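You operate a simulated robot arm through the tools that you are given. There is no shell and no other tool. Be economical: measure what you need, move in short steps, check, and stop when the job is done.

The job below is to be done with a simulated robot arm. You get a single attempt, and the scene is never put back.

JOB
Dose the shots on the mix card into the cup and stir it smooth with the yellow stick.
Fine: Slide the cup back out to stir it, put the stick back and leave the shot dial and the other cups as they are.

It is judged by the outcome, as a careful person would: the job done as asked, and still so three seconds after it is handed in. It fails if anything else is knocked over, pushed out of place, dropped, spilled or broken.

ROBOT AND FRAMES
A 6-joint arm with a two-finger parallel gripper, fixed in place. Base frame: the origin is at the foot of the arm, x ahead of it, y to its left, z up. Lengths are in cm, angles in rad, forces in N, time in s.
Its first joint turns from -1.152 to 1.152 rad. Payload 2.7 kg.
The tool frame sits at the grasp point between the pads (the TCP): z along the fingers, y along the line on which they close. The tips reach 2.3 cm beyond it. Largest opening 9.4 cm; finger width 3.8, thickness 1; the body of the gripper, 5.4 by 9.6 cm, starts 3.9 cm behind the TCP.
Orientation is told as [roll, pitch, yaw] about the base's x, y, z axes, in that order, counted from this pose: with the fingers straight down and closing along the base's y, the tool's x points along the base's -x, its y along +y and its z along -z.

CONTROLS
- The arm moves only by the tool move_arm. Its argument "increments" is a list of rows, each an object of numbers (a shift or turn left out is 0, a gripper value left out holds the last): "fingers": the opening, from 0 (shut) to 1 (fully open); "x", "y", "z": the shift along the tool's x, y, z in m; "wx", "wy", "wz": the turn, a rotation vector about the tool's x, y, z in rad. In form: [{"fingers": .., "x": .., "y": .., "z": .., "wx": .., "wy": .., "wz": ..}, ...]. A call has 1 to 10 rows; each row is the pose to reach, as a shift and turn from the pose commanded when the call began, along the tool's axes at that moment. Rows are played at 5 a second. More than 5 cm and 0.15 rad between two rows, or a gripper value outside its range, and nothing of the call is played. A pose out of reach is approached as far as the arm can. The call stops where the force on the tool passes 70 N (or 10 N more than at its start, if that is more) or the arm is blocked; 0.2 s more then pass. The fingers move at their own pace (about 4.5 cm/s each) and stop on an object; they squeeze with about 27 N. The grip force told is the motor's: it shows also when the fingers shut on nothing. Time passes only in rows, and 0.2 s behind the last, so rows that repeat a pose let the fingers close. It gives the time, the measured TCP pose, the force on the tool (base axes), the opening and the grip force at its end, in the units of the frame above (readings bear some noise), and new pictures: "views" is both (left out), scene, wrist or none.
- Cameras (640 x 400 px; columns grow to the right, rows downward): "scene" is fixed at [8.09, -44.2, 139.6]; the picture's right is [0.74, -0.67, 0.00], its down [-0.38, -0.42, -0.82] and it looks along [0.55, 0.61, -0.57] (base axes); focal length 292 px, centre (320, 200). "wrist" rides on the gripper at [-3.9, 0, -4.4] in the tool frame; the picture's right is [0.00, -1.00, 0.00], its down [0.97, 0.00, -0.24] and it looks along [0.24, 0.00, 0.97] (tool axes); focal length 218 px, centre (320, 200).
- probe_pixels(camera, pixels): for up to 12 pixels [column, row] of the newest picture of that camera ("zoom" is the newest enlarged one), the place [x, y, z] in the base frame of the surface seen there, good to about 0.2 cm, but the place of the scene camera against the robot may be out by one fixed shift of up to 1.2 cm in any direction. It takes no simulated time.
- zoom(camera, box): a new picture of the part [left, top, right, bottom] of that camera's present view, enlarged. It takes no simulated time.
- finish_job(): hands the job in; it is judged then, once.

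Go step by step. Measure first, check grasps and placings, and put right what went wrong. The budget is 80 turns and 120 pictures, counting those below and the enlarged ones. Unless the task says otherwise, let go and move clear before handing in, and close with one line.

The tools are called after ">>>" by a JSON object that holds its "fn" and its "kwargs". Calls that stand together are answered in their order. move_arm: Moves the arm, as the interface text tells. Its arguments: {"type":"object","properties":{"increments":{"type":"array","items":{"type":"object","properties":{"fingers":{"type":"number"},"x":{"type":"number"},"y":{"type":"number"},"z":{"type":"number"},"wx":{"type":"number"},"wy":{"type":"number"},"wz":{"type":"number"}}}},"views":{"type":"string","enum":["both","scene","wrist","none"]}},"required":["increments"]} The other tools are called the same way: probe_pixels (camera, pixels) gives the place of the surface under pixels of a picture; zoom (camera, box) takes an enlarged picture of a part of a camera's view; finish_job () hands the job in.

At the start:

```text
time: 0.0
position: [34.41, 1.92, 124.1]
orientation: [0.0, -0.001, 0.001]
force: [-0.4, -1.0, -0.4]
width: 9.38
finger_force: 0.0
```

scene: 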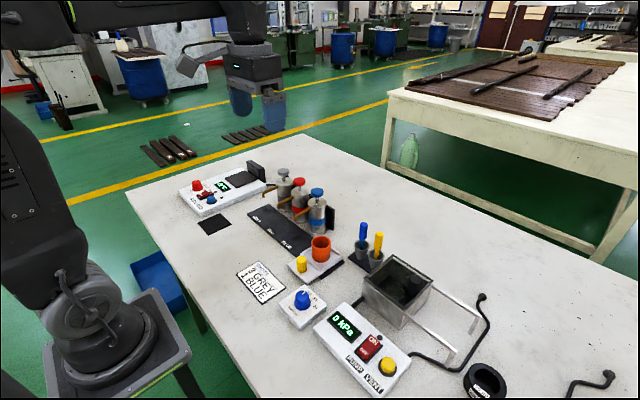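
wrist: 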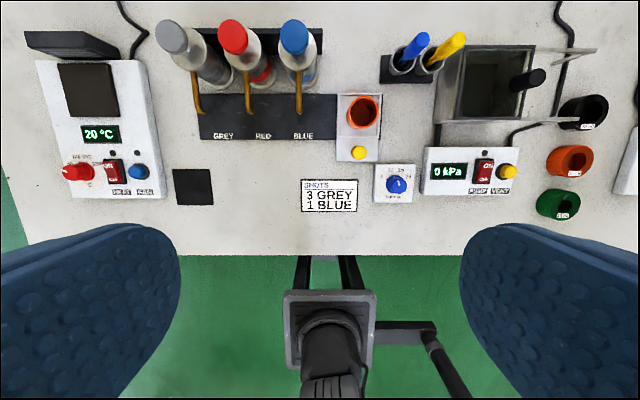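

The wrist picture shows three dispensers (grey, red, blue), the orange cup at (362,112) on a white tray with a yellow knob, the mix card reading 3 GREY / 1 BLUE, and the stick holder at (440,50). I'll enlarge the key parts and probe them.

>>> {"fn": "zoom", "kwargs": {"camera": "wrist", "box": [150, 10, 480, 220]}}

>>> {"fn": "zoom", "kwargs": {"camera": "scene", "box": [220, 150, 440, 340]}}

>>> {"fn": "probe_pixels", "kwargs": {"camera": "wrist", "pixels": [[172, 37], [233, 37], [294, 37], [199, 105], [248, 105], [298, 105], [362, 112], [359, 153], [413, 45], [445, 50], [396, 184], [340, 235]]}}

```text
1.90 times, centred on (315, 115) of wrist
```

zoom: 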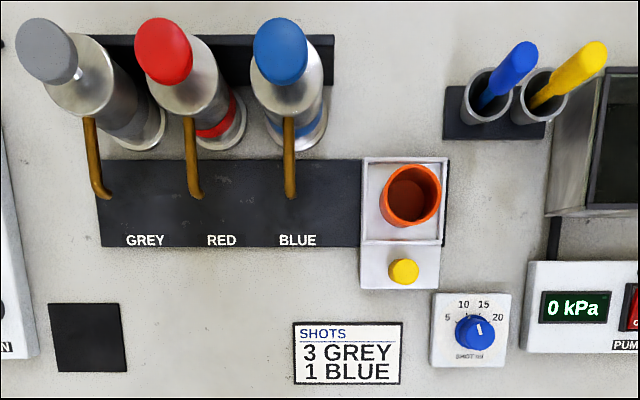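

```text
2.11 times, centred on (330, 245) of scene
```

zoom: 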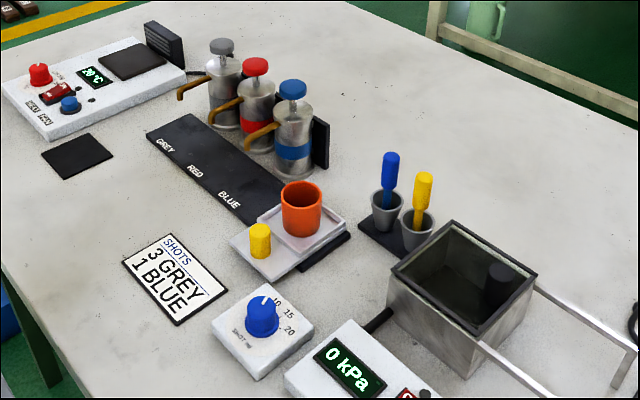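

```text
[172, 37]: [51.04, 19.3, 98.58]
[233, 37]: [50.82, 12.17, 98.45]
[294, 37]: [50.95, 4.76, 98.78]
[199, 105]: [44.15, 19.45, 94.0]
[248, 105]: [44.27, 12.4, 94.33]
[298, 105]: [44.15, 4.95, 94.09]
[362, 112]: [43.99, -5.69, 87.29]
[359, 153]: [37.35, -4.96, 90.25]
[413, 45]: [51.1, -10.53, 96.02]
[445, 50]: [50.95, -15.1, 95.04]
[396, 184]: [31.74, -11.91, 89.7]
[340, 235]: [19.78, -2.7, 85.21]
```

The probes put the table at about z=85, not 24.5, so I must check scale. I'll probe the arm's foot in the scene picture and take more points on the pumps, slide, cup and stick.

>>> {"fn": "probe_pixels", "kwargs": {"camera": "scene", "pixels": [[165, 345], [100, 345], [60, 370], [284, 173], [301, 187], [317, 192], [379, 240], [363, 225], [301, 258], [260, 285], [180, 260], [200, 300]]}}

>>> {"fn": "probe_pixels", "kwargs": {"camera": "wrist", "pixels": [[362, 96], [347, 112], [377, 112], [362, 128], [342, 97], [378, 97], [342, 130], [340, 158], [377, 160], [210, 125], [330, 125], [455, 42]]}}

>>> {"fn": "zoom", "kwargs": {"camera": "scene", "box": [0, 230, 210, 400]}}

```text
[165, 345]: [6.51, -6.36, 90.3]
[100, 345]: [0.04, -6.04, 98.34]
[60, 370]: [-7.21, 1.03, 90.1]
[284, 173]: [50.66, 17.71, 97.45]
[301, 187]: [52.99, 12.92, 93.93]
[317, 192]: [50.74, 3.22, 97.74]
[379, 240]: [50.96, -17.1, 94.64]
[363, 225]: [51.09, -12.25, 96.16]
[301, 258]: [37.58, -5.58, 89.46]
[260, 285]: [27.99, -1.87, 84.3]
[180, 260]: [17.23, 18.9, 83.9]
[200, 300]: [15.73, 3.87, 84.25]
```

```text
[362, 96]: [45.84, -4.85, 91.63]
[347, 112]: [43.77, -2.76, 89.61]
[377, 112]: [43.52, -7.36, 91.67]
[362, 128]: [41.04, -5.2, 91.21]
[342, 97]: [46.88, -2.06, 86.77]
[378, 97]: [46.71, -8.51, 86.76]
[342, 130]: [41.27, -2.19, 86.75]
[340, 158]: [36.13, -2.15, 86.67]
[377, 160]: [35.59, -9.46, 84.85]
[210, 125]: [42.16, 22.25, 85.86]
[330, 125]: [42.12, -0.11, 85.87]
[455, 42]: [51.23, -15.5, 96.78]
```

```text
2.35 times, centred on (105, 315) of scene
```

zoom: 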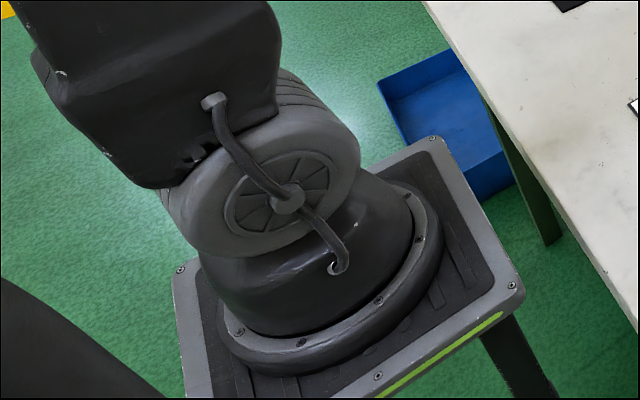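

The wrist probes are consistent (knob at [37.35,-4.96], top 90.25; tray 86.7; cup rim 91.6; scene camera shifted about 1 cm low). I'll go above the yellow slide knob to look closely before gripping it.

>>> {"fn": "move_arm", "kwargs": {"increments": [{"fingers": 1, "x": -0.005, "y": -0.014, "z": 0.04}, {"x": -0.01, "y": -0.028, "z": 0.08}, {"x": -0.015, "y": -0.041, "z": 0.12}, {"x": -0.02, "y": -0.055, "z": 0.16}, {"x": -0.025, "y": -0.069, "z": 0.2}, {"x": -0.025, "y": -0.069, "z": 0.2}]}}

```text
time: 1.4
position: [37.01, -5.04, 104.09]
orientation: [0.001, -0.002, 0.001]
force: [0.6, -0.4, 0.1]
width: 9.4
finger_force: 0.0
```

scene: 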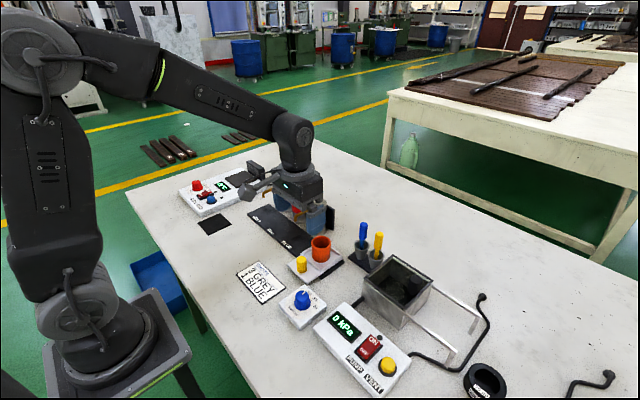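
wrist: 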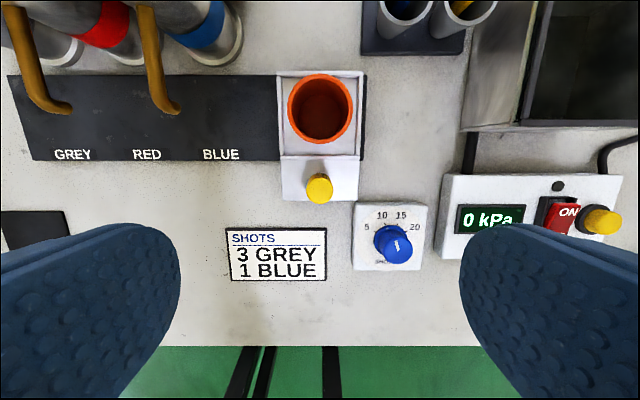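

The knob at (320,188) lies straight ahead under the gripper. I'll probe knob, cup rim and spout tips from here for exact places.

>>> {"fn": "probe_pixels", "kwargs": {"camera": "wrist", "pixels": [[320, 188], [310, 180], [331, 180], [320, 201], [320, 77], [320, 141], [290, 108], [350, 108], [320, 110], [66, 108], [176, 108], [285, 180]]}}

```text
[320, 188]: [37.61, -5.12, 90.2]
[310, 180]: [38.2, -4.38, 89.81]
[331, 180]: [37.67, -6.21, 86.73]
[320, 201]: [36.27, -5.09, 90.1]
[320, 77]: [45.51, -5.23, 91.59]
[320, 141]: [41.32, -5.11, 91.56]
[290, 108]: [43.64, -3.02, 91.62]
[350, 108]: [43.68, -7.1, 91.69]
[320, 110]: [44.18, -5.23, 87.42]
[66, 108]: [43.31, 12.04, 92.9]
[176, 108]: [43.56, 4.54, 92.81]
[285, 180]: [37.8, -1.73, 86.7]
```

Knob centre is about [37.3,-5.1], cup centre [43.5,-5.1], spout tips x≈43.4, z≈92.8. I'll descend half open with pads a bit toward the base side and close on the knob.

>>> {"fn": "move_arm", "kwargs": {"increments": [{"fingers": 0.5, "x": 0.003, "z": 0.04}, {"x": 0.003, "z": 0.08}, {"x": 0.003, "z": 0.12}, {"x": 0.003, "z": 0.145}, {"x": 0.003, "z": 0.145, "fingers": 0}, {"x": 0.003, "z": 0.145}, {"x": 0.003, "z": 0.145}, {"x": 0.003, "z": 0.145}]}}

```text
time: 3.2
position: [36.44, -4.91, 89.47]
orientation: [0.0, 0.0, 0.0]
force: [1.9, -0.5, -12.9]
width: 2.37
finger_force: 44.6
```

scene: 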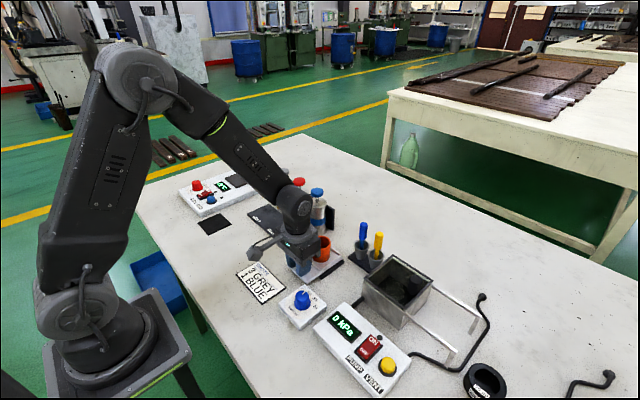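
wrist: 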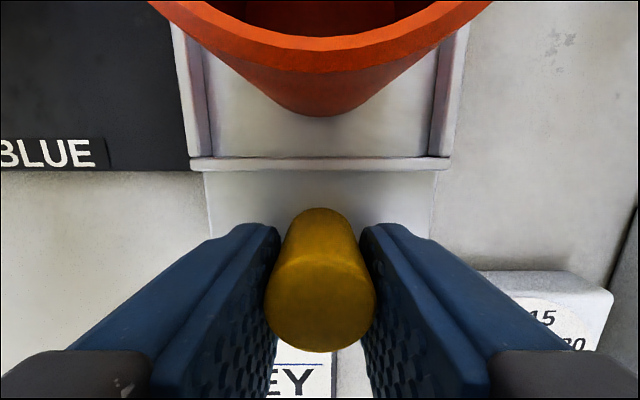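

The knob is held (width 2.37). Slide it +y by 9.8 cm so that the cup sits under the blue spout.

>>> {"fn": "move_arm", "kwargs": {"increments": [{"y": 0.01}, {"y": 0.025}, {"y": 0.04}, {"y": 0.055}, {"y": 0.07}, {"y": 0.083}, {"y": 0.093}, {"y": 0.098}, {"y": 0.098}]}}

```text
time: 5.2
position: [36.65, 4.87, 89.47]
orientation: [-0.001, 0.004, 0.0]
force: [-4.9, 4.2, -28.6]
width: 2.38
finger_force: 45.3
```

scene: 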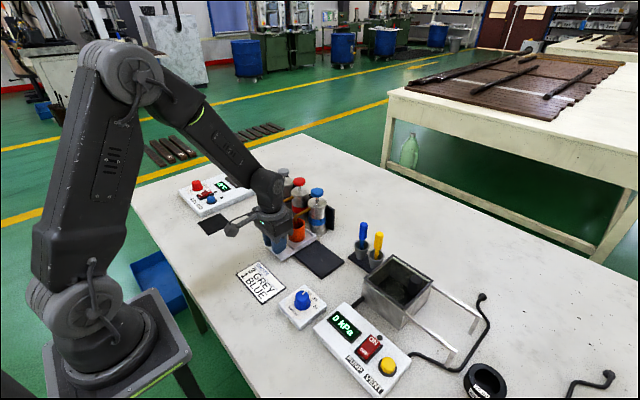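
wrist: 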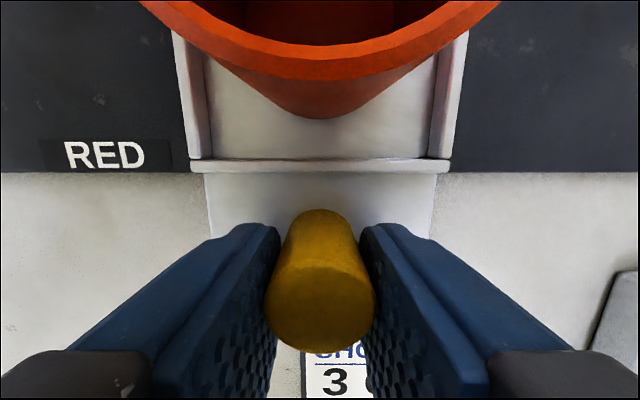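

The tray slid smoothly with the cup. Release, rise straight up and check alignment.

>>> {"fn": "move_arm", "kwargs": {"increments": [{"fingers": 0.5}, {"fingers": 0.5}, {"z": -0.04}, {"z": -0.08}, {"z": -0.12}, {"z": -0.16}, {"z": -0.19, "fingers": 0}, {"z": -0.19}]}}

```text
time: 7.0
position: [36.89, 5.09, 108.59]
orientation: [-0.001, -0.001, -0.001]
force: [0.0, 0.2, 0.3]
width: 0.0
finger_force: 5.7
```

scene: 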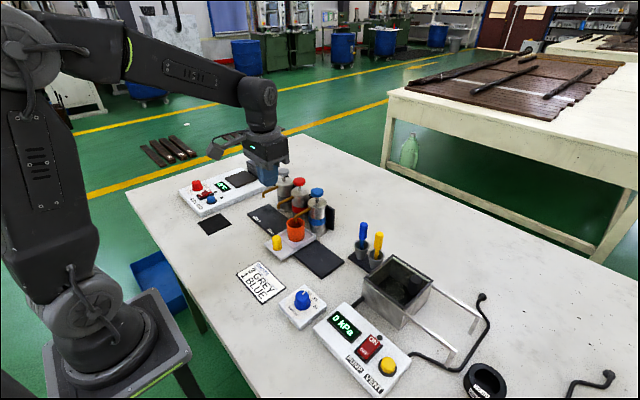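
wrist: 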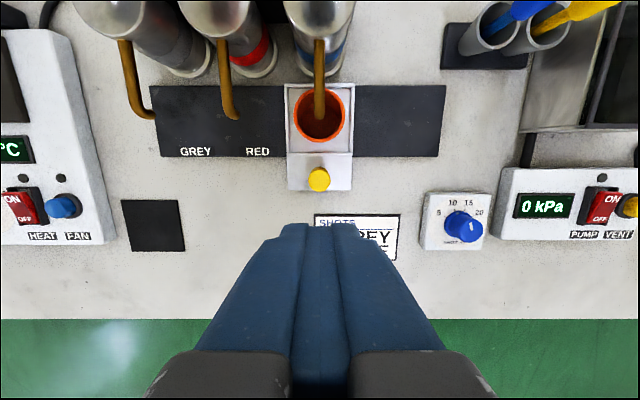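

The cup now sits below the blue spout (320,112). I'll probe the cup rim and spout tips.

>>> {"fn": "zoom", "kwargs": {"camera": "wrist", "box": [240, 0, 400, 200]}}

>>> {"fn": "probe_pixels", "kwargs": {"camera": "wrist", "pixels": [[320, 112], [320, 140], [294, 112], [345, 112], [319, 60], [135, 113], [232, 113], [226, 80], [320, 30]]}}

```text
2.00 times, centred on (320, 100) of wrist
```

zoom: 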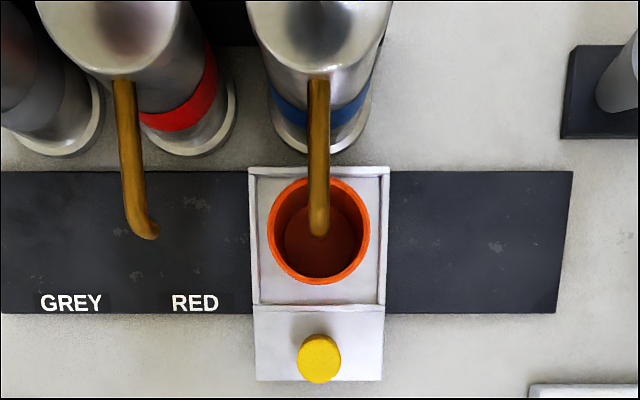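

```text
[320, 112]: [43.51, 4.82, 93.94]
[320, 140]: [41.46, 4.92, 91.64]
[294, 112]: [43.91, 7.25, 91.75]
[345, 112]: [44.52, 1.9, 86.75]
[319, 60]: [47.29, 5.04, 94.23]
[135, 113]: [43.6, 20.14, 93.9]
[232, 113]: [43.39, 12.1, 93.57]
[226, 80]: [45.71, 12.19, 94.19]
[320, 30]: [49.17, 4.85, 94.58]
```

Blue spout tip (y≈4.85) is over the cup (y≈4.95). Next, fingers shut, go above the blue pump head at [51,4.8].

>>> {"fn": "move_arm", "kwargs": {"increments": [{"fingers": 0, "x": -0.035}, {"x": -0.07, "y": -0.001}, {"x": -0.105, "y": -0.002}, {"x": -0.141, "y": -0.002}, {"x": -0.141, "y": -0.002}]}}

```text
time: 8.2
position: [50.68, 4.43, 108.63]
orientation: [-0.001, -0.001, 0.001]
force: [-0.4, -0.4, 0.5]
width: 0.01
finger_force: 27.2
```

scene: 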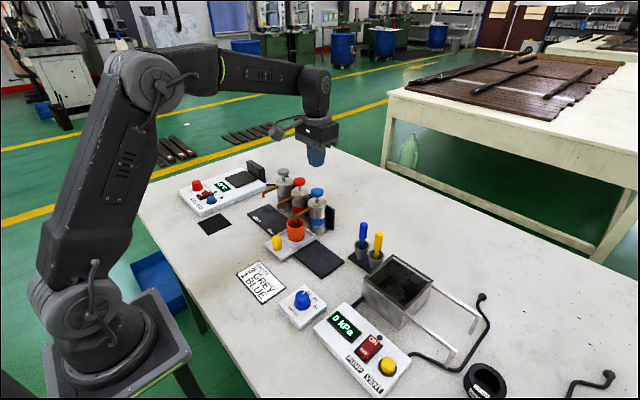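
wrist: 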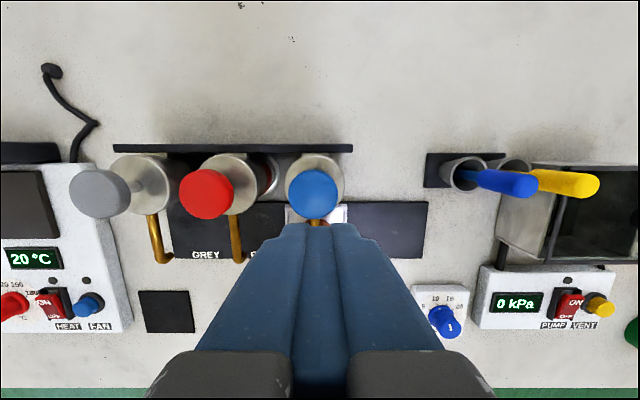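

In reach. I'll probe the blue head (315,193), its edges, and the panel behind before pressing.

>>> {"fn": "probe_pixels", "kwargs": {"camera": "wrist", "pixels": [[312, 193], [290, 193], [334, 193], [312, 173], [312, 212], [90, 193], [205, 195], [232, 148], [465, 172], [515, 185], [575, 185], [510, 165]]}}

```text
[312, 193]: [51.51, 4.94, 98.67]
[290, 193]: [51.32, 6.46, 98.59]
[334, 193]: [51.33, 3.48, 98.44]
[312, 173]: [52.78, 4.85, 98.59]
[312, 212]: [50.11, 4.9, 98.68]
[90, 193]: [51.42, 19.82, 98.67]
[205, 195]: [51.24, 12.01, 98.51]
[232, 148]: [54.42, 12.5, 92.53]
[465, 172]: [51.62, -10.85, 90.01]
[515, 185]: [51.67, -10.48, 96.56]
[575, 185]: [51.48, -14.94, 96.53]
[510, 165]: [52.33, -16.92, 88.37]
```

Blue head centre is [51.4,4.95], top 98.65, so contact comes at TCP z≈100.9. I'll descend and press in 0.4 cm steps, watching the force.

>>> {"fn": "move_arm", "kwargs": {"increments": [{"x": -0.006, "y": 0.003, "z": 0.035}, {"x": -0.006, "y": 0.003, "z": 0.07}, {"x": -0.006, "y": 0.003, "z": 0.077}, {"x": -0.006, "y": 0.003, "z": 0.081}], "views": "wrist"}}

```text
time: 9.2
position: [51.13, 4.84, 100.62]
orientation: [0.001, -0.001, 0.0]
force: [-0.9, 2.7, 2.0]
width: 0.0
finger_force: 26.4
```

wrist: 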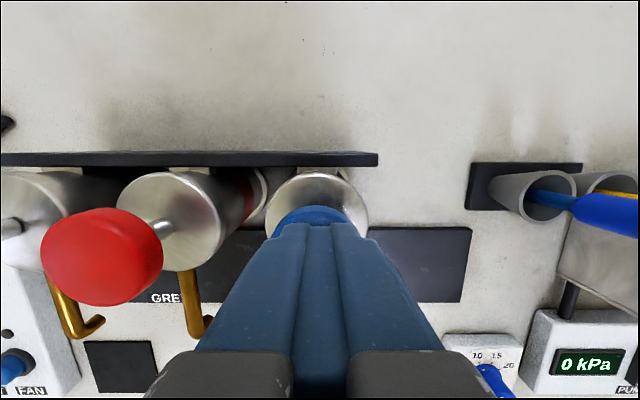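

Just in contact (2 N). Now press in one continuous stroke until the stop shows in the force.

>>> {"fn": "move_arm", "kwargs": {"increments": [{"z": 0.004}, {"z": 0.008}, {"z": 0.011}, {"z": 0.014}, {"z": 0.017}], "views": "both"}}

```text
time: 10.4
position: [51.27, 4.94, 98.95]
orientation: [0.0, -0.003, 0.0]
force: [-7.0, -7.1, 19.3]
width: 0.01
finger_force: 27.6
```

scene: 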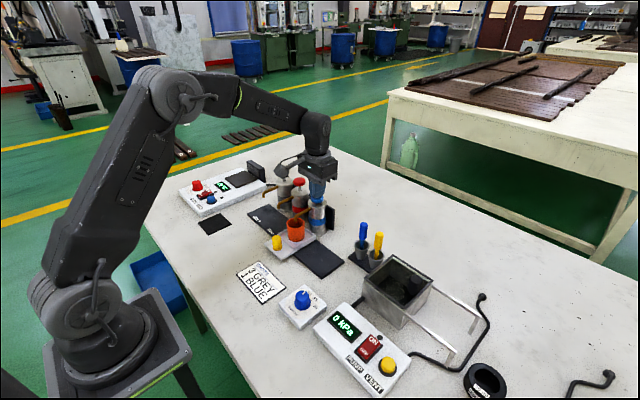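
wrist: 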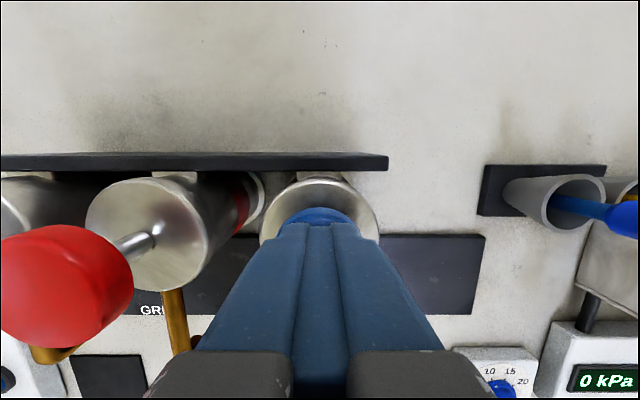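

Spring force is 19 N at 1.7 cm; press further for the hard stop.

>>> {"fn": "move_arm", "kwargs": {"increments": [{"z": 0.002}, {"z": 0.004}, {"z": 0.006}], "views": "wrist"}}

```text
time: 11.2
position: [51.31, 5.01, 98.88]
orientation: [0.003, -0.008, 0.0]
force: [-19.7, -3.7, 55.2]
width: 0.0
finger_force: 27.4
```

wrist: 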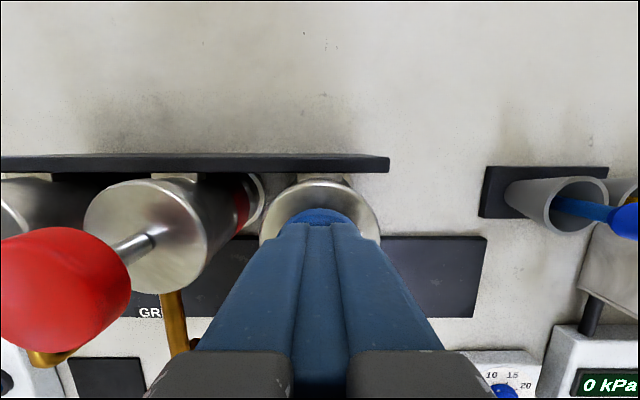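

Hard stop reached at TCP 98.9 (55 N); the stroke is about 1.8 cm. Release upward, move back and look in the cup for the blue dose.

>>> {"fn": "move_arm", "kwargs": {"increments": [{"z": -0.015}, {"z": -0.03}, {"z": -0.065}, {"z": -0.1}, {"x": 0.045, "z": -0.1}, {"x": 0.09, "z": -0.1}, {"x": 0.135, "z": -0.1}, {"x": 0.135, "z": -0.1}], "views": "wrist"}}

>>> {"fn": "zoom", "kwargs": {"camera": "wrist", "box": [240, 0, 400, 200]}}

```text
time: 13.0
position: [37.84, 4.93, 108.37]
orientation: [0.001, 0.001, -0.001]
force: [0.3, -0.8, 0.6]
width: 0.0
finger_force: 26.5
```

wrist: 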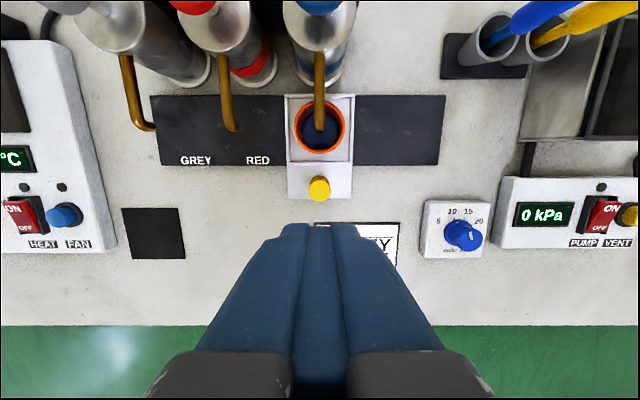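

```text
2.00 times, centred on (320, 100) of wrist
```

zoom: 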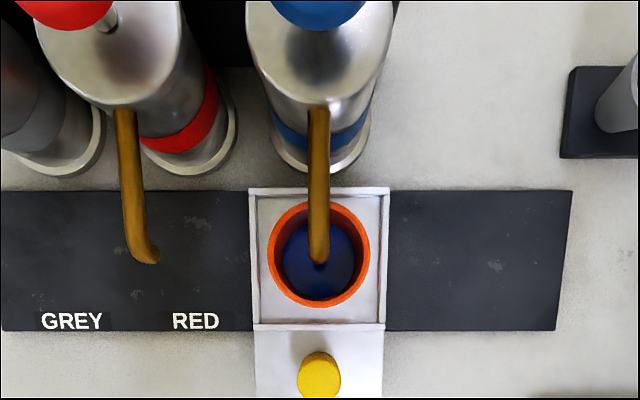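

Blue paint is in the cup. Probe the level and the grey spout tip, then regrip the knob.

>>> {"fn": "probe_pixels", "kwargs": {"camera": "wrist", "pixels": [[308, 135], [333, 138], [320, 188], [320, 154], [147, 126], [126, 70], [127, 90], [232, 127], [221, 70], [319, 80]]}}

>>> {"fn": "move_arm", "kwargs": {"increments": [{"fingers": 0.5, "x": 0.011}, {"x": 0.011, "z": 0.04}, {"x": 0.011, "z": 0.08}, {"x": 0.011, "z": 0.12}, {"x": 0.011, "z": 0.16}, {"x": 0.011, "z": 0.187}, {"x": 0.011, "z": 0.187, "fingers": 0}, {"x": 0.011, "z": 0.187}, {"x": 0.011, "z": 0.187}, {"x": 0.011, "z": 0.187}], "views": "wrist"}}

```text
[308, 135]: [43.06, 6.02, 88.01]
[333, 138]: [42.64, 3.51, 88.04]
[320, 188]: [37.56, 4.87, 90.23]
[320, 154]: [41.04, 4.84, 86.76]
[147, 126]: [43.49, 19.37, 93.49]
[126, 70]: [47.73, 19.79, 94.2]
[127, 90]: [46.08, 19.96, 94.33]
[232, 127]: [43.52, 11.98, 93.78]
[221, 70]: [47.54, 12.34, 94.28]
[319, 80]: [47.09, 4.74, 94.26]
```

```text
time: 15.2
position: [36.83, 5.04, 89.53]
orientation: [0.001, 0.0, 0.0]
force: [0.1, 1.2, -10.4]
width: 2.37
finger_force: 45.1
```

wrist: 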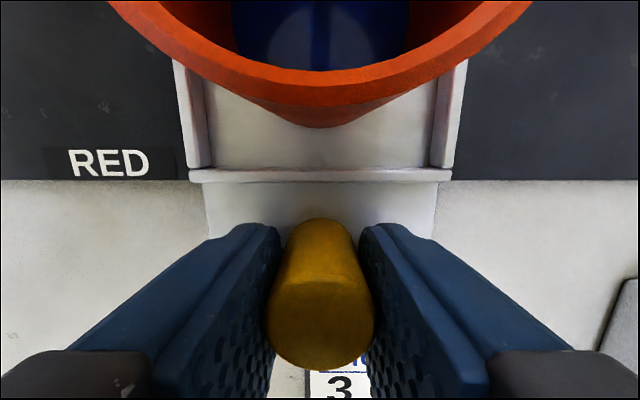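

Knob gripped. Slide +14.7 cm to the grey spout (y≈19.6) in gentle steps.

>>> {"fn": "move_arm", "kwargs": {"increments": [{"y": 0.008}, {"y": 0.024}, {"y": 0.042}, {"y": 0.06}, {"y": 0.078}, {"y": 0.096}, {"y": 0.114}, {"y": 0.131}, {"y": 0.142}, {"y": 0.147}], "views": "none"}}

>>> {"fn": "move_arm", "kwargs": {"increments": [{"fingers": 0.5}, {"fingers": 0.5}, {"z": -0.04}, {"z": -0.08}, {"z": -0.12}, {"z": -0.16}, {"z": -0.19, "fingers": 0}, {"z": -0.19}], "views": "wrist"}}

>>> {"fn": "zoom", "kwargs": {"camera": "wrist", "box": [240, 0, 400, 200]}}

```text
time: 17.4
position: [36.73, 19.75, 89.38]
orientation: [0.001, -0.003, 0.0]
force: [22.9, 1.4, -18.5]
width: 2.38
finger_force: 44.8
```

```text
time: 19.2
position: [36.64, 19.41, 108.53]
orientation: [0.0, 0.0, 0.0]
force: [0.0, -0.1, -0.2]
width: 0.0
finger_force: 5.7
```

wrist: 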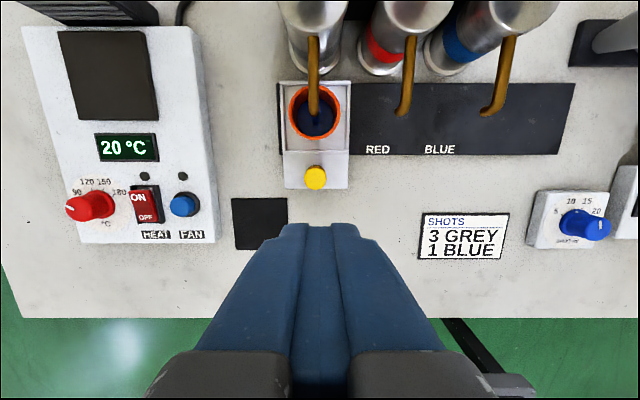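

```text
2.00 times, centred on (320, 100) of wrist
```

zoom: 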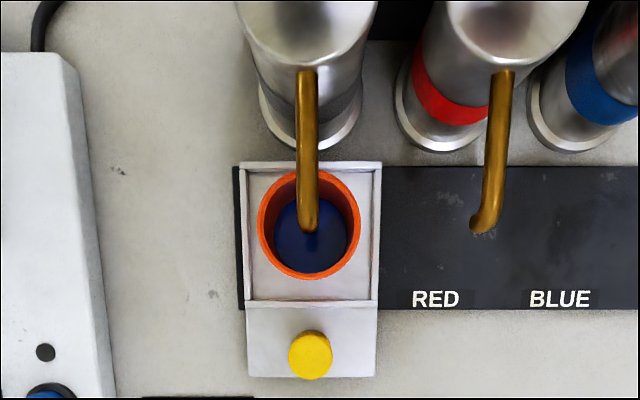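

Cup is under the grey spout (313,115), well within the rim. Now above the grey head to find its exact centre.

>>> {"fn": "move_arm", "kwargs": {"increments": [{"fingers": 0, "x": -0.036, "y": 0.001}, {"x": -0.072, "y": 0.002}, {"x": -0.108, "y": 0.003}, {"x": -0.146, "y": 0.003}, {"x": -0.146, "y": 0.003}], "views": "wrist"}}

>>> {"fn": "probe_pixels", "kwargs": {"camera": "wrist", "pixels": [[315, 193], [300, 193], [330, 193], [315, 178], [315, 208]]}}

```text
time: 20.4
position: [51.56, 20.01, 108.77]
orientation: [-0.001, 0.002, -0.001]
force: [0.3, -0.6, 0.5]
width: 0.0
finger_force: 27.2
```

wrist: 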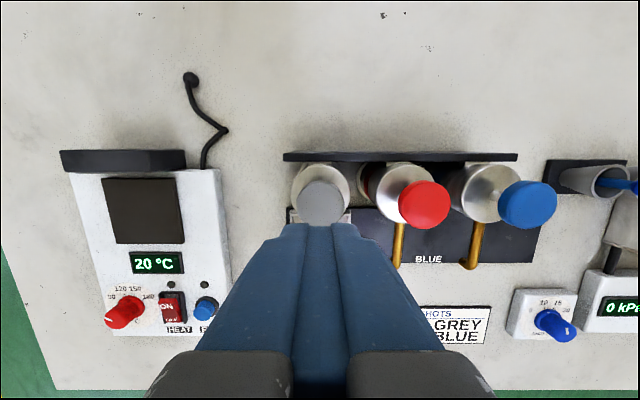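

```text
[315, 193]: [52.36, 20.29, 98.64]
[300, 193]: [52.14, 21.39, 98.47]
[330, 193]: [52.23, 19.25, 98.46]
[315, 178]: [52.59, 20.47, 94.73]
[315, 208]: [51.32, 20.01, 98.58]
```

The grey head is straight under the fingers. First grey press, all the way to the stop.

>>> {"fn": "move_arm", "kwargs": {"increments": [{"z": 0.04}, {"z": 0.075}, {"z": 0.081}, {"z": 0.085}, {"z": 0.089}, {"z": 0.093}, {"z": 0.097}, {"z": 0.1}, {"z": 0.102}], "views": "none"}}

```text
time: 22.4
position: [51.4, 19.91, 98.93]
orientation: [0.004, -0.006, 0.0]
force: [-21.9, -1.5, 47.1]
width: 0.0
finger_force: 27.6
```

At the stop (47 N, z 98.93). Release fully, and look.

>>> {"fn": "move_arm", "kwargs": {"increments": [{"z": -0.01}, {"z": -0.02}, {"z": -0.03}, {"z": -0.03}, {"z": -0.03}, {"z": -0.03}], "views": "scene"}}

>>> {"fn": "zoom", "kwargs": {"camera": "scene", "box": [240, 150, 360, 270]}}

```text
time: 23.8
position: [51.31, 19.78, 101.32]
orientation: [0.0, -0.002, 0.0]
force: [0.3, -0.1, 0.0]
width: 0.0
finger_force: 26.8
```

scene: 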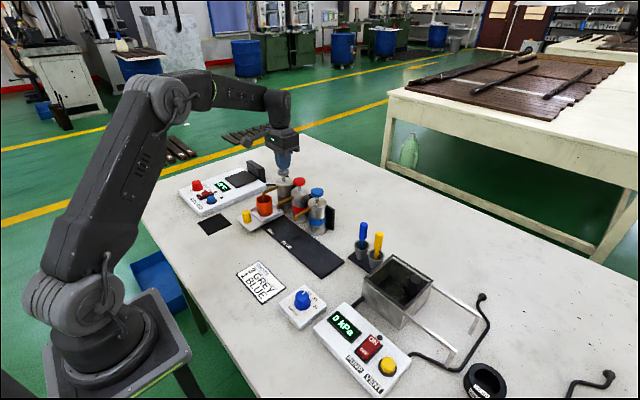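

```text
3.33 times, centred on (300, 210) of scene
```

zoom: 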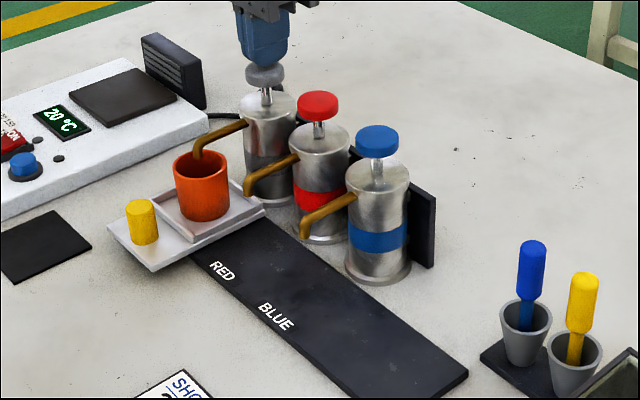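

The head returned fully. Second grey press.

>>> {"fn": "move_arm", "kwargs": {"increments": [{"z": 0.005}, {"z": 0.01}, {"z": 0.015}, {"z": 0.019}, {"z": 0.023}, {"z": 0.026}, {"z": 0.03}], "views": "none"}}

>>> {"fn": "move_arm", "kwargs": {"increments": [{"z": -0.01}, {"z": -0.02}, {"z": -0.03}, {"z": -0.065}, {"z": -0.1}, {"x": 0.045, "z": -0.1}, {"x": 0.09, "z": -0.1}, {"x": 0.13, "z": -0.1}, {"x": 0.13, "z": -0.1}], "views": "wrist"}}

>>> {"fn": "zoom", "kwargs": {"camera": "wrist", "box": [240, 0, 400, 200]}}

>>> {"fn": "probe_pixels", "kwargs": {"camera": "wrist", "pixels": [[305, 135], [330, 135], [327, 142], [307, 145]]}}

```text
time: 25.4
position: [51.31, 19.97, 98.9]
orientation: [0.003, -0.007, 0.0]
force: [-17.3, -5.9, 43.1]
width: 0.0
finger_force: 27.8
```

```text
time: 27.4
position: [38.3, 19.91, 108.42]
orientation: [0.001, -0.002, -0.003]
force: [-0.7, 0.1, 0.3]
width: 0.02
finger_force: 26.9
```

wrist: 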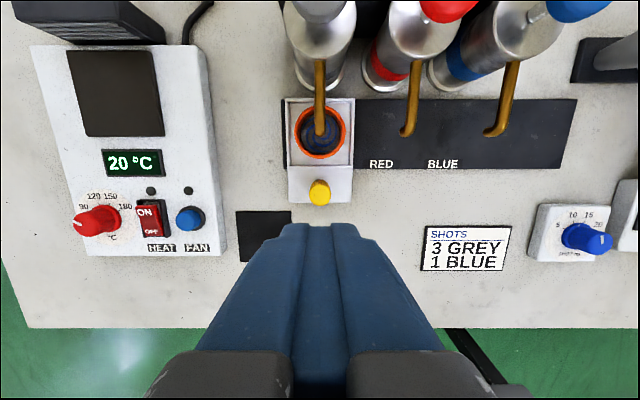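

```text
2.00 times, centred on (320, 100) of wrist
```

zoom: 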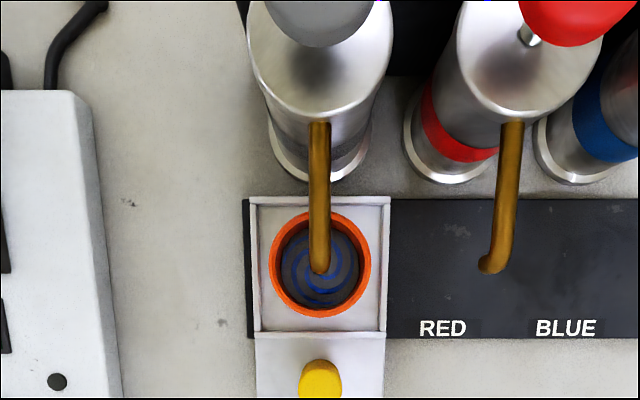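

```text
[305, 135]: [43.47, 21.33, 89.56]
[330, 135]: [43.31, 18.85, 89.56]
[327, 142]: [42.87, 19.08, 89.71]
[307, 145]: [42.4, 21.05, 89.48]
```

Grey streaks show, level 89.55 (88.0 after one shot, so ~0.77 per shot: 3 shots in). One more grey press: over the head and down.

>>> {"fn": "move_arm", "kwargs": {"increments": [{"fingers": 0, "x": -0.045}, {"x": -0.09}, {"x": -0.13}, {"x": -0.13, "z": 0.04}, {"x": -0.13, "z": 0.07}, {"x": -0.13, "z": 0.07}], "views": "none"}}

>>> {"fn": "move_arm", "kwargs": {"increments": [{"z": 0.005}, {"z": 0.01}, {"z": 0.015}, {"z": 0.019}, {"z": 0.023}, {"z": 0.026}, {"z": 0.03}], "views": "none"}}

>>> {"fn": "move_arm", "kwargs": {"increments": [{"z": -0.01}, {"z": -0.02}, {"z": -0.03}, {"z": -0.065}, {"z": -0.1}, {"x": 0.045, "z": -0.1}, {"x": 0.09, "z": -0.1}, {"x": 0.13, "z": -0.1}, {"x": 0.13, "z": -0.1}], "views": "wrist"}}

>>> {"fn": "probe_pixels", "kwargs": {"camera": "wrist", "pixels": [[305, 135], [333, 135], [329, 142], [307, 145], [320, 192]]}}

```text
time: 28.8
position: [51.36, 19.83, 101.31]
orientation: [0.0, 0.0, 0.001]
force: [0.1, -1.0, 0.7]
width: 0.0
finger_force: 27.1
```

```text
time: 30.4
position: [51.47, 19.89, 98.98]
orientation: [0.004, -0.013, -0.001]
force: [-13.4, -2.3, 45.9]
width: 0.0
finger_force: 27.3
```

```text
time: 32.4
position: [38.33, 20.18, 108.16]
orientation: [0.001, -0.002, -0.002]
force: [-0.4, 0.6, -0.5]
width: 0.01
finger_force: 27.3
```

wrist: 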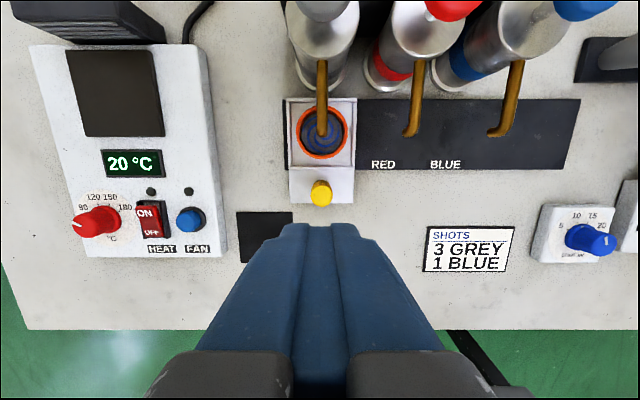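

```text
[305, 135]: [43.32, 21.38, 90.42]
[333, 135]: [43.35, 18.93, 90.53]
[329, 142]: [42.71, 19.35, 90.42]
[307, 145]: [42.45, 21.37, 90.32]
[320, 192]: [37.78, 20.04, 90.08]
```

Level 90.4: four shots in. Regrip the knob and slide out gently (the cup is fuller now).

>>> {"fn": "move_arm", "kwargs": {"increments": [{"fingers": 0.5, "x": 0.015}, {"x": 0.015, "z": 0.04}, {"x": 0.015, "z": 0.08}, {"x": 0.015, "z": 0.12}, {"x": 0.015, "z": 0.16}, {"x": 0.015, "z": 0.187}, {"x": 0.015, "z": 0.187, "fingers": 0}, {"x": 0.015, "z": 0.187}, {"x": 0.015, "z": 0.187}, {"x": 0.015, "z": 0.187}], "views": "wrist"}}

```text
time: 34.6
position: [36.88, 19.96, 89.56]
orientation: [-0.001, 0.0, 0.0]
force: [-0.7, 1.5, -9.2]
width: 2.37
finger_force: 44.8
```

wrist: 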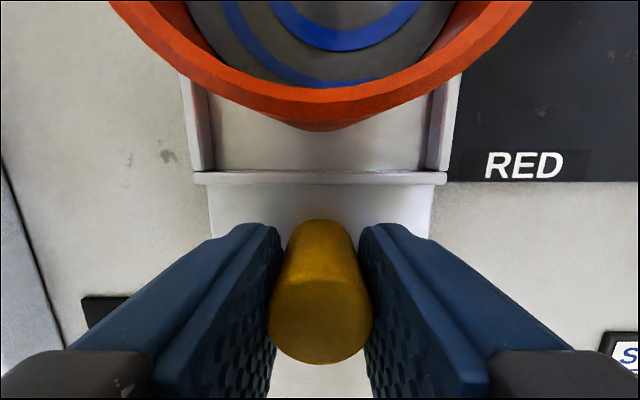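

Gripped. Slide back to the start position in two gentle runs.

>>> {"fn": "move_arm", "kwargs": {"increments": [{"y": -0.005}, {"y": -0.015}, {"y": -0.029}, {"y": -0.043}, {"y": -0.057}, {"y": -0.071}, {"y": -0.085}, {"y": -0.099}, {"y": -0.113}, {"y": -0.12}], "views": "none"}}

>>> {"fn": "move_arm", "kwargs": {"increments": [{"y": -0.008}, {"y": -0.02}, {"y": -0.034}, {"y": -0.048}, {"y": -0.062}, {"y": -0.076}, {"y": -0.09}, {"y": -0.104}, {"y": -0.117}, {"y": -0.127}], "views": "none"}}

>>> {"fn": "move_arm", "kwargs": {"increments": [{"fingers": 0.5}, {"fingers": 0.5}, {"z": -0.04}, {"z": -0.08}, {"z": -0.12}, {"z": -0.16}, {"z": -0.19}, {"z": -0.19}], "views": "both"}}

```text
time: 36.8
position: [36.9, 7.78, 89.81]
orientation: [0.0, 0.0, -0.001]
force: [6.2, 0.2, -14.8]
width: 2.4
finger_force: 45.3
```

```text
time: 39.0
position: [36.86, -4.96, 89.74]
orientation: [-0.001, -0.003, -0.001]
force: [-7.1, -2.0, 28.4]
width: 2.4
finger_force: 44.6
```

```text
time: 40.8
position: [36.59, -5.0, 108.54]
orientation: [-0.001, -0.001, -0.002]
force: [-0.3, 0.6, -0.4]
width: 4.7
finger_force: 0.0
```

scene: 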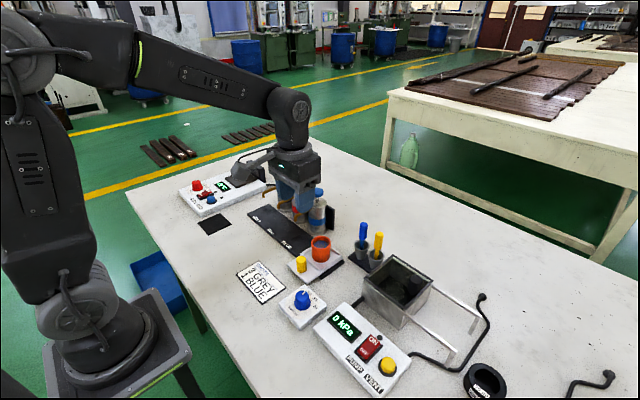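
wrist: 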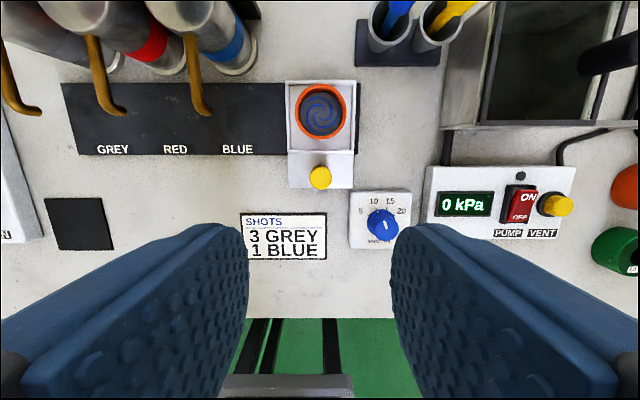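

Cup is back out with the unmixed swirl inside, nothing disturbed. Now over the yellow stick for a closer look.

>>> {"fn": "move_arm", "kwargs": {"increments": [{"x": -0.036, "y": -0.025, "z": -0.005}, {"x": -0.072, "y": -0.05, "z": -0.01}, {"x": -0.108, "y": -0.075, "z": -0.015}, {"x": -0.142, "y": -0.1, "z": -0.015}, {"x": -0.142, "y": -0.1, "z": -0.015}], "views": "both"}}

>>> {"fn": "zoom", "kwargs": {"camera": "wrist", "box": [220, 110, 420, 260]}}

>>> {"fn": "zoom", "kwargs": {"camera": "scene", "box": [320, 205, 440, 295]}}

```text
time: 42.0
position: [51.07, -14.76, 110.19]
orientation: [0.001, 0.0, 0.001]
force: [-0.1, 0.8, 0.2]
width: 4.71
finger_force: 0.1
```

scene: 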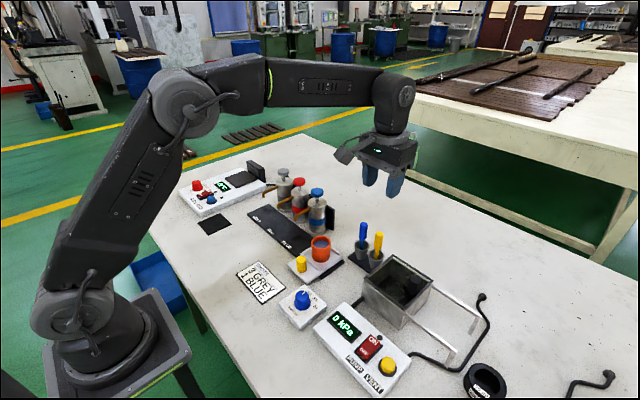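
wrist: 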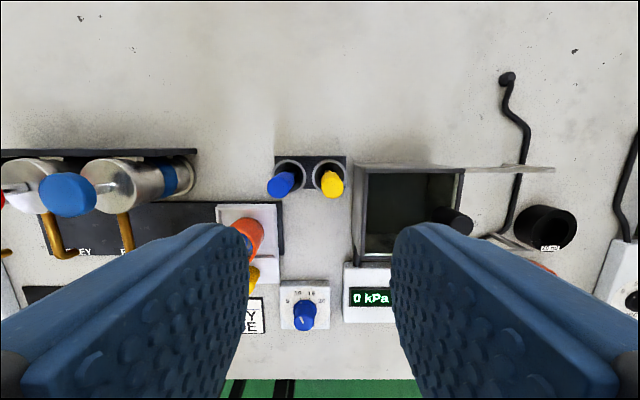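

```text
2.67 times, centred on (320, 185) of wrist
```

zoom: 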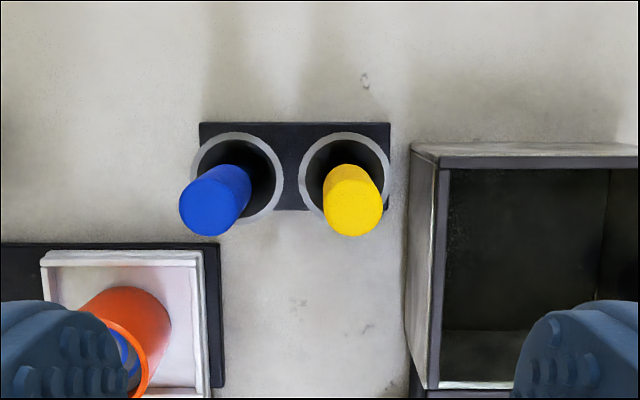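

```text
4.44 times, centred on (380, 250) of scene
```

zoom: 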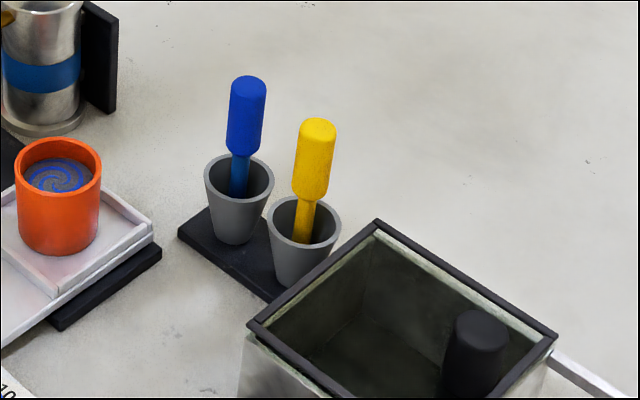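

Sticks stand upright in their cups. Probe the yellow handle, blue handle, holder rims, chamber wall.

>>> {"fn": "probe_pixels", "kwargs": {"camera": "wrist", "pixels": [[332, 187], [324, 187], [340, 187], [332, 180], [332, 195], [279, 191], [331, 162], [345, 180], [313, 180], [354, 168], [357, 215], [338, 177]]}}

>>> {"fn": "probe_pixels", "kwargs": {"camera": "zoom", "pixels": [[317, 125], [312, 190], [305, 225], [299, 240], [312, 160], [246, 90], [378, 222], [250, 325], [303, 200]]}}

```text
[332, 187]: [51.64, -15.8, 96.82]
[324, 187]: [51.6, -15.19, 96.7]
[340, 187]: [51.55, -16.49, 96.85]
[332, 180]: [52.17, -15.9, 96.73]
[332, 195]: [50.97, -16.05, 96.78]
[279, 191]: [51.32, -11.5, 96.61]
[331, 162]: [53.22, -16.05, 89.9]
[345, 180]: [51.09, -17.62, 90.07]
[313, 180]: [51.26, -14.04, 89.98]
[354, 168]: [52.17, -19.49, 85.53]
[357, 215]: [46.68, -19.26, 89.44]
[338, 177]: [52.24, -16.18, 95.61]
```

```text
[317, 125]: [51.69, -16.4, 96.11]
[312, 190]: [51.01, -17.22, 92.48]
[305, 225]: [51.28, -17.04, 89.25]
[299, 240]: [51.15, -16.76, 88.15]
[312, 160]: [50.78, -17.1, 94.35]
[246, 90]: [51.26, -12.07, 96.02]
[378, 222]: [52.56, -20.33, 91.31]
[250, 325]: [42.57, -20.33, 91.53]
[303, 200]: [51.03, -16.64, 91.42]
```

Yellow handle centre is [51.5,-15.85], radius 0.75, z≈92.6–96.75; blue is 4.4 cm away, chamber wall at y≈-19.3. I'll narrow the fingers to ~3.4 cm and descend to just above it to check alignment.

>>> {"fn": "move_arm", "kwargs": {"increments": [{"fingers": 0.36, "x": -0.002, "y": -0.005, "z": 0.01}, {"x": -0.004, "y": -0.01, "z": 0.04}, {"x": -0.004, "y": -0.01, "z": 0.08}, {"x": -0.004, "y": -0.01, "z": 0.105}, {"x": -0.004, "y": -0.01, "z": 0.105}], "views": "wrist"}}

```text
time: 43.2
position: [51.39, -15.8, 99.63]
orientation: [0.0, 0.0, -0.001]
force: [0.1, -0.2, -0.4]
width: 3.41
finger_force: 0.1
```

wrist: 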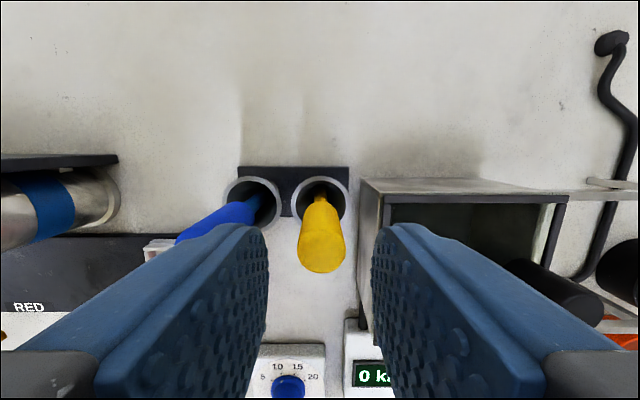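

The handle (322,250) is centred between the pads. Descend 4.5 cm and close.

>>> {"fn": "move_arm", "kwargs": {"increments": [{"z": 0.02}, {"z": 0.035}, {"z": 0.045}, {"z": 0.045, "fingers": 0}, {"z": 0.045}, {"z": 0.045}, {"z": 0.045}], "views": "both"}}

>>> {"fn": "zoom", "kwargs": {"camera": "scene", "box": [320, 180, 440, 280]}}

```text
time: 44.8
position: [51.48, -15.79, 95.1]
orientation: [0.0, 0.001, 0.0]
force: [0.6, -0.6, 0.7]
width: 1.76
finger_force: 27.8
```

scene: 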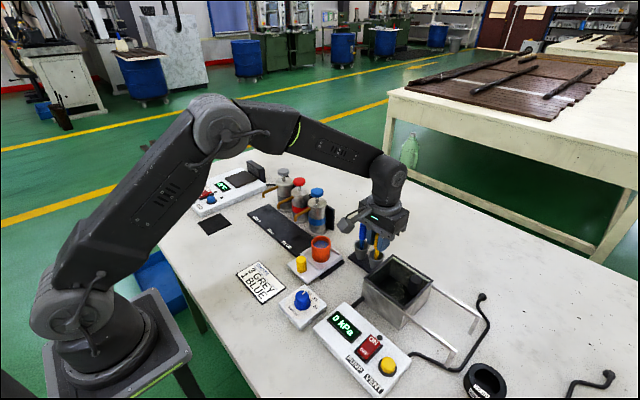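
wrist: 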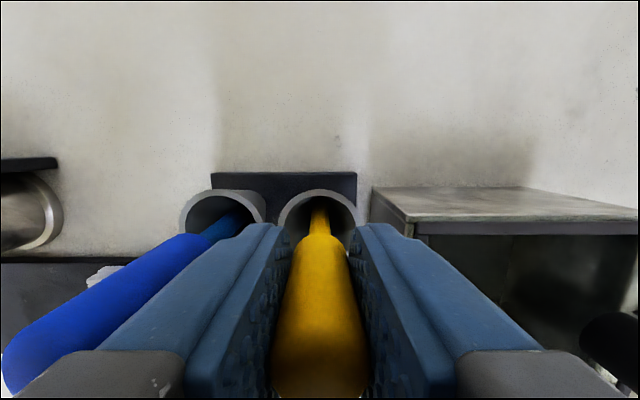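

```text
4.00 times, centred on (380, 230) of scene
```

zoom: 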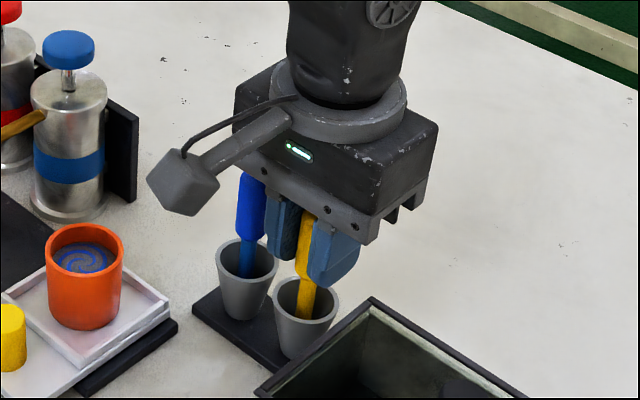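

Stick gripped (1.76). Lift straight up 11 cm and look.

>>> {"fn": "move_arm", "kwargs": {"increments": [{"z": -0.02}, {"z": -0.045}, {"z": -0.07}, {"z": -0.095}, {"z": -0.11}, {"z": -0.11}], "views": "both"}}

>>> {"fn": "zoom", "kwargs": {"camera": "scene", "box": [320, 150, 440, 250]}}

```text
time: 46.2
position: [51.57, -15.63, 106.06]
orientation: [0.0, 0.002, 0.0]
force: [-0.1, -0.7, -0.1]
width: 1.77
finger_force: 27.1
```

scene: 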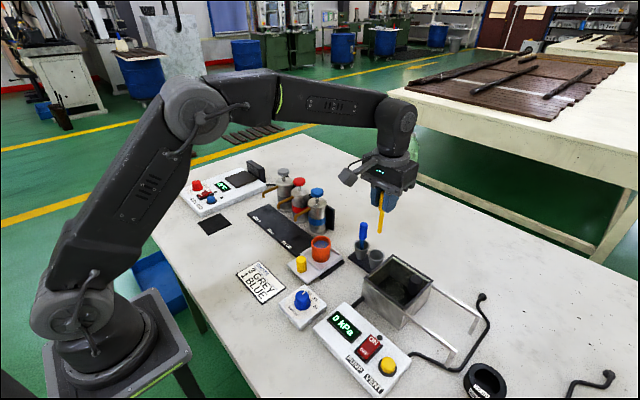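
wrist: 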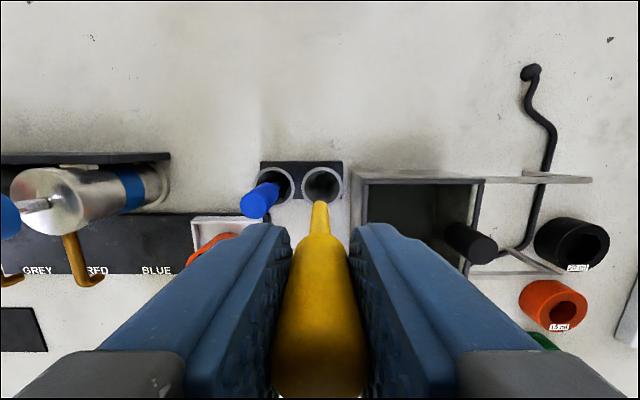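

```text
4.00 times, centred on (380, 200) of scene
```

zoom: 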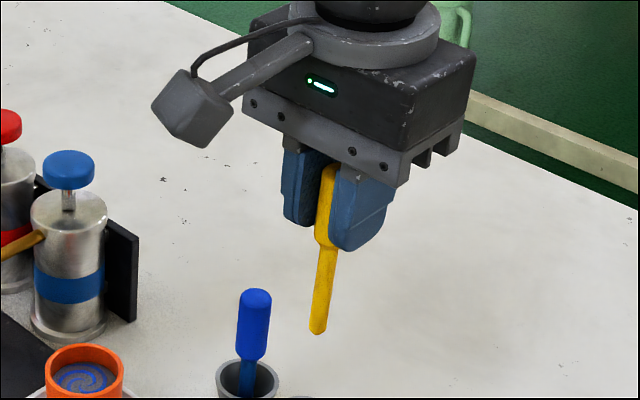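

Stick comes out upright. Probe its tip (318,330 in the zoom) to get its length below the TCP.

>>> {"fn": "probe_pixels", "kwargs": {"camera": "zoom", "pixels": [[318, 331], [320, 315], [325, 240], [255, 293], [104, 370]]}}

>>> {"fn": "probe_pixels", "kwargs": {"camera": "wrist", "pixels": [[319, 203], [319, 210], [319, 236], [322, 178]]}}

```text
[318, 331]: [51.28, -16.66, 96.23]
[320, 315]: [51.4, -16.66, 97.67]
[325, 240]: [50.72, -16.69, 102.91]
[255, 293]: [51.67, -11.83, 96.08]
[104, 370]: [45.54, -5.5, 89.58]
```

```text
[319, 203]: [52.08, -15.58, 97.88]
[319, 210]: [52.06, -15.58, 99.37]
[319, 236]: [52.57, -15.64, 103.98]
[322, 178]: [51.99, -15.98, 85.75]
```

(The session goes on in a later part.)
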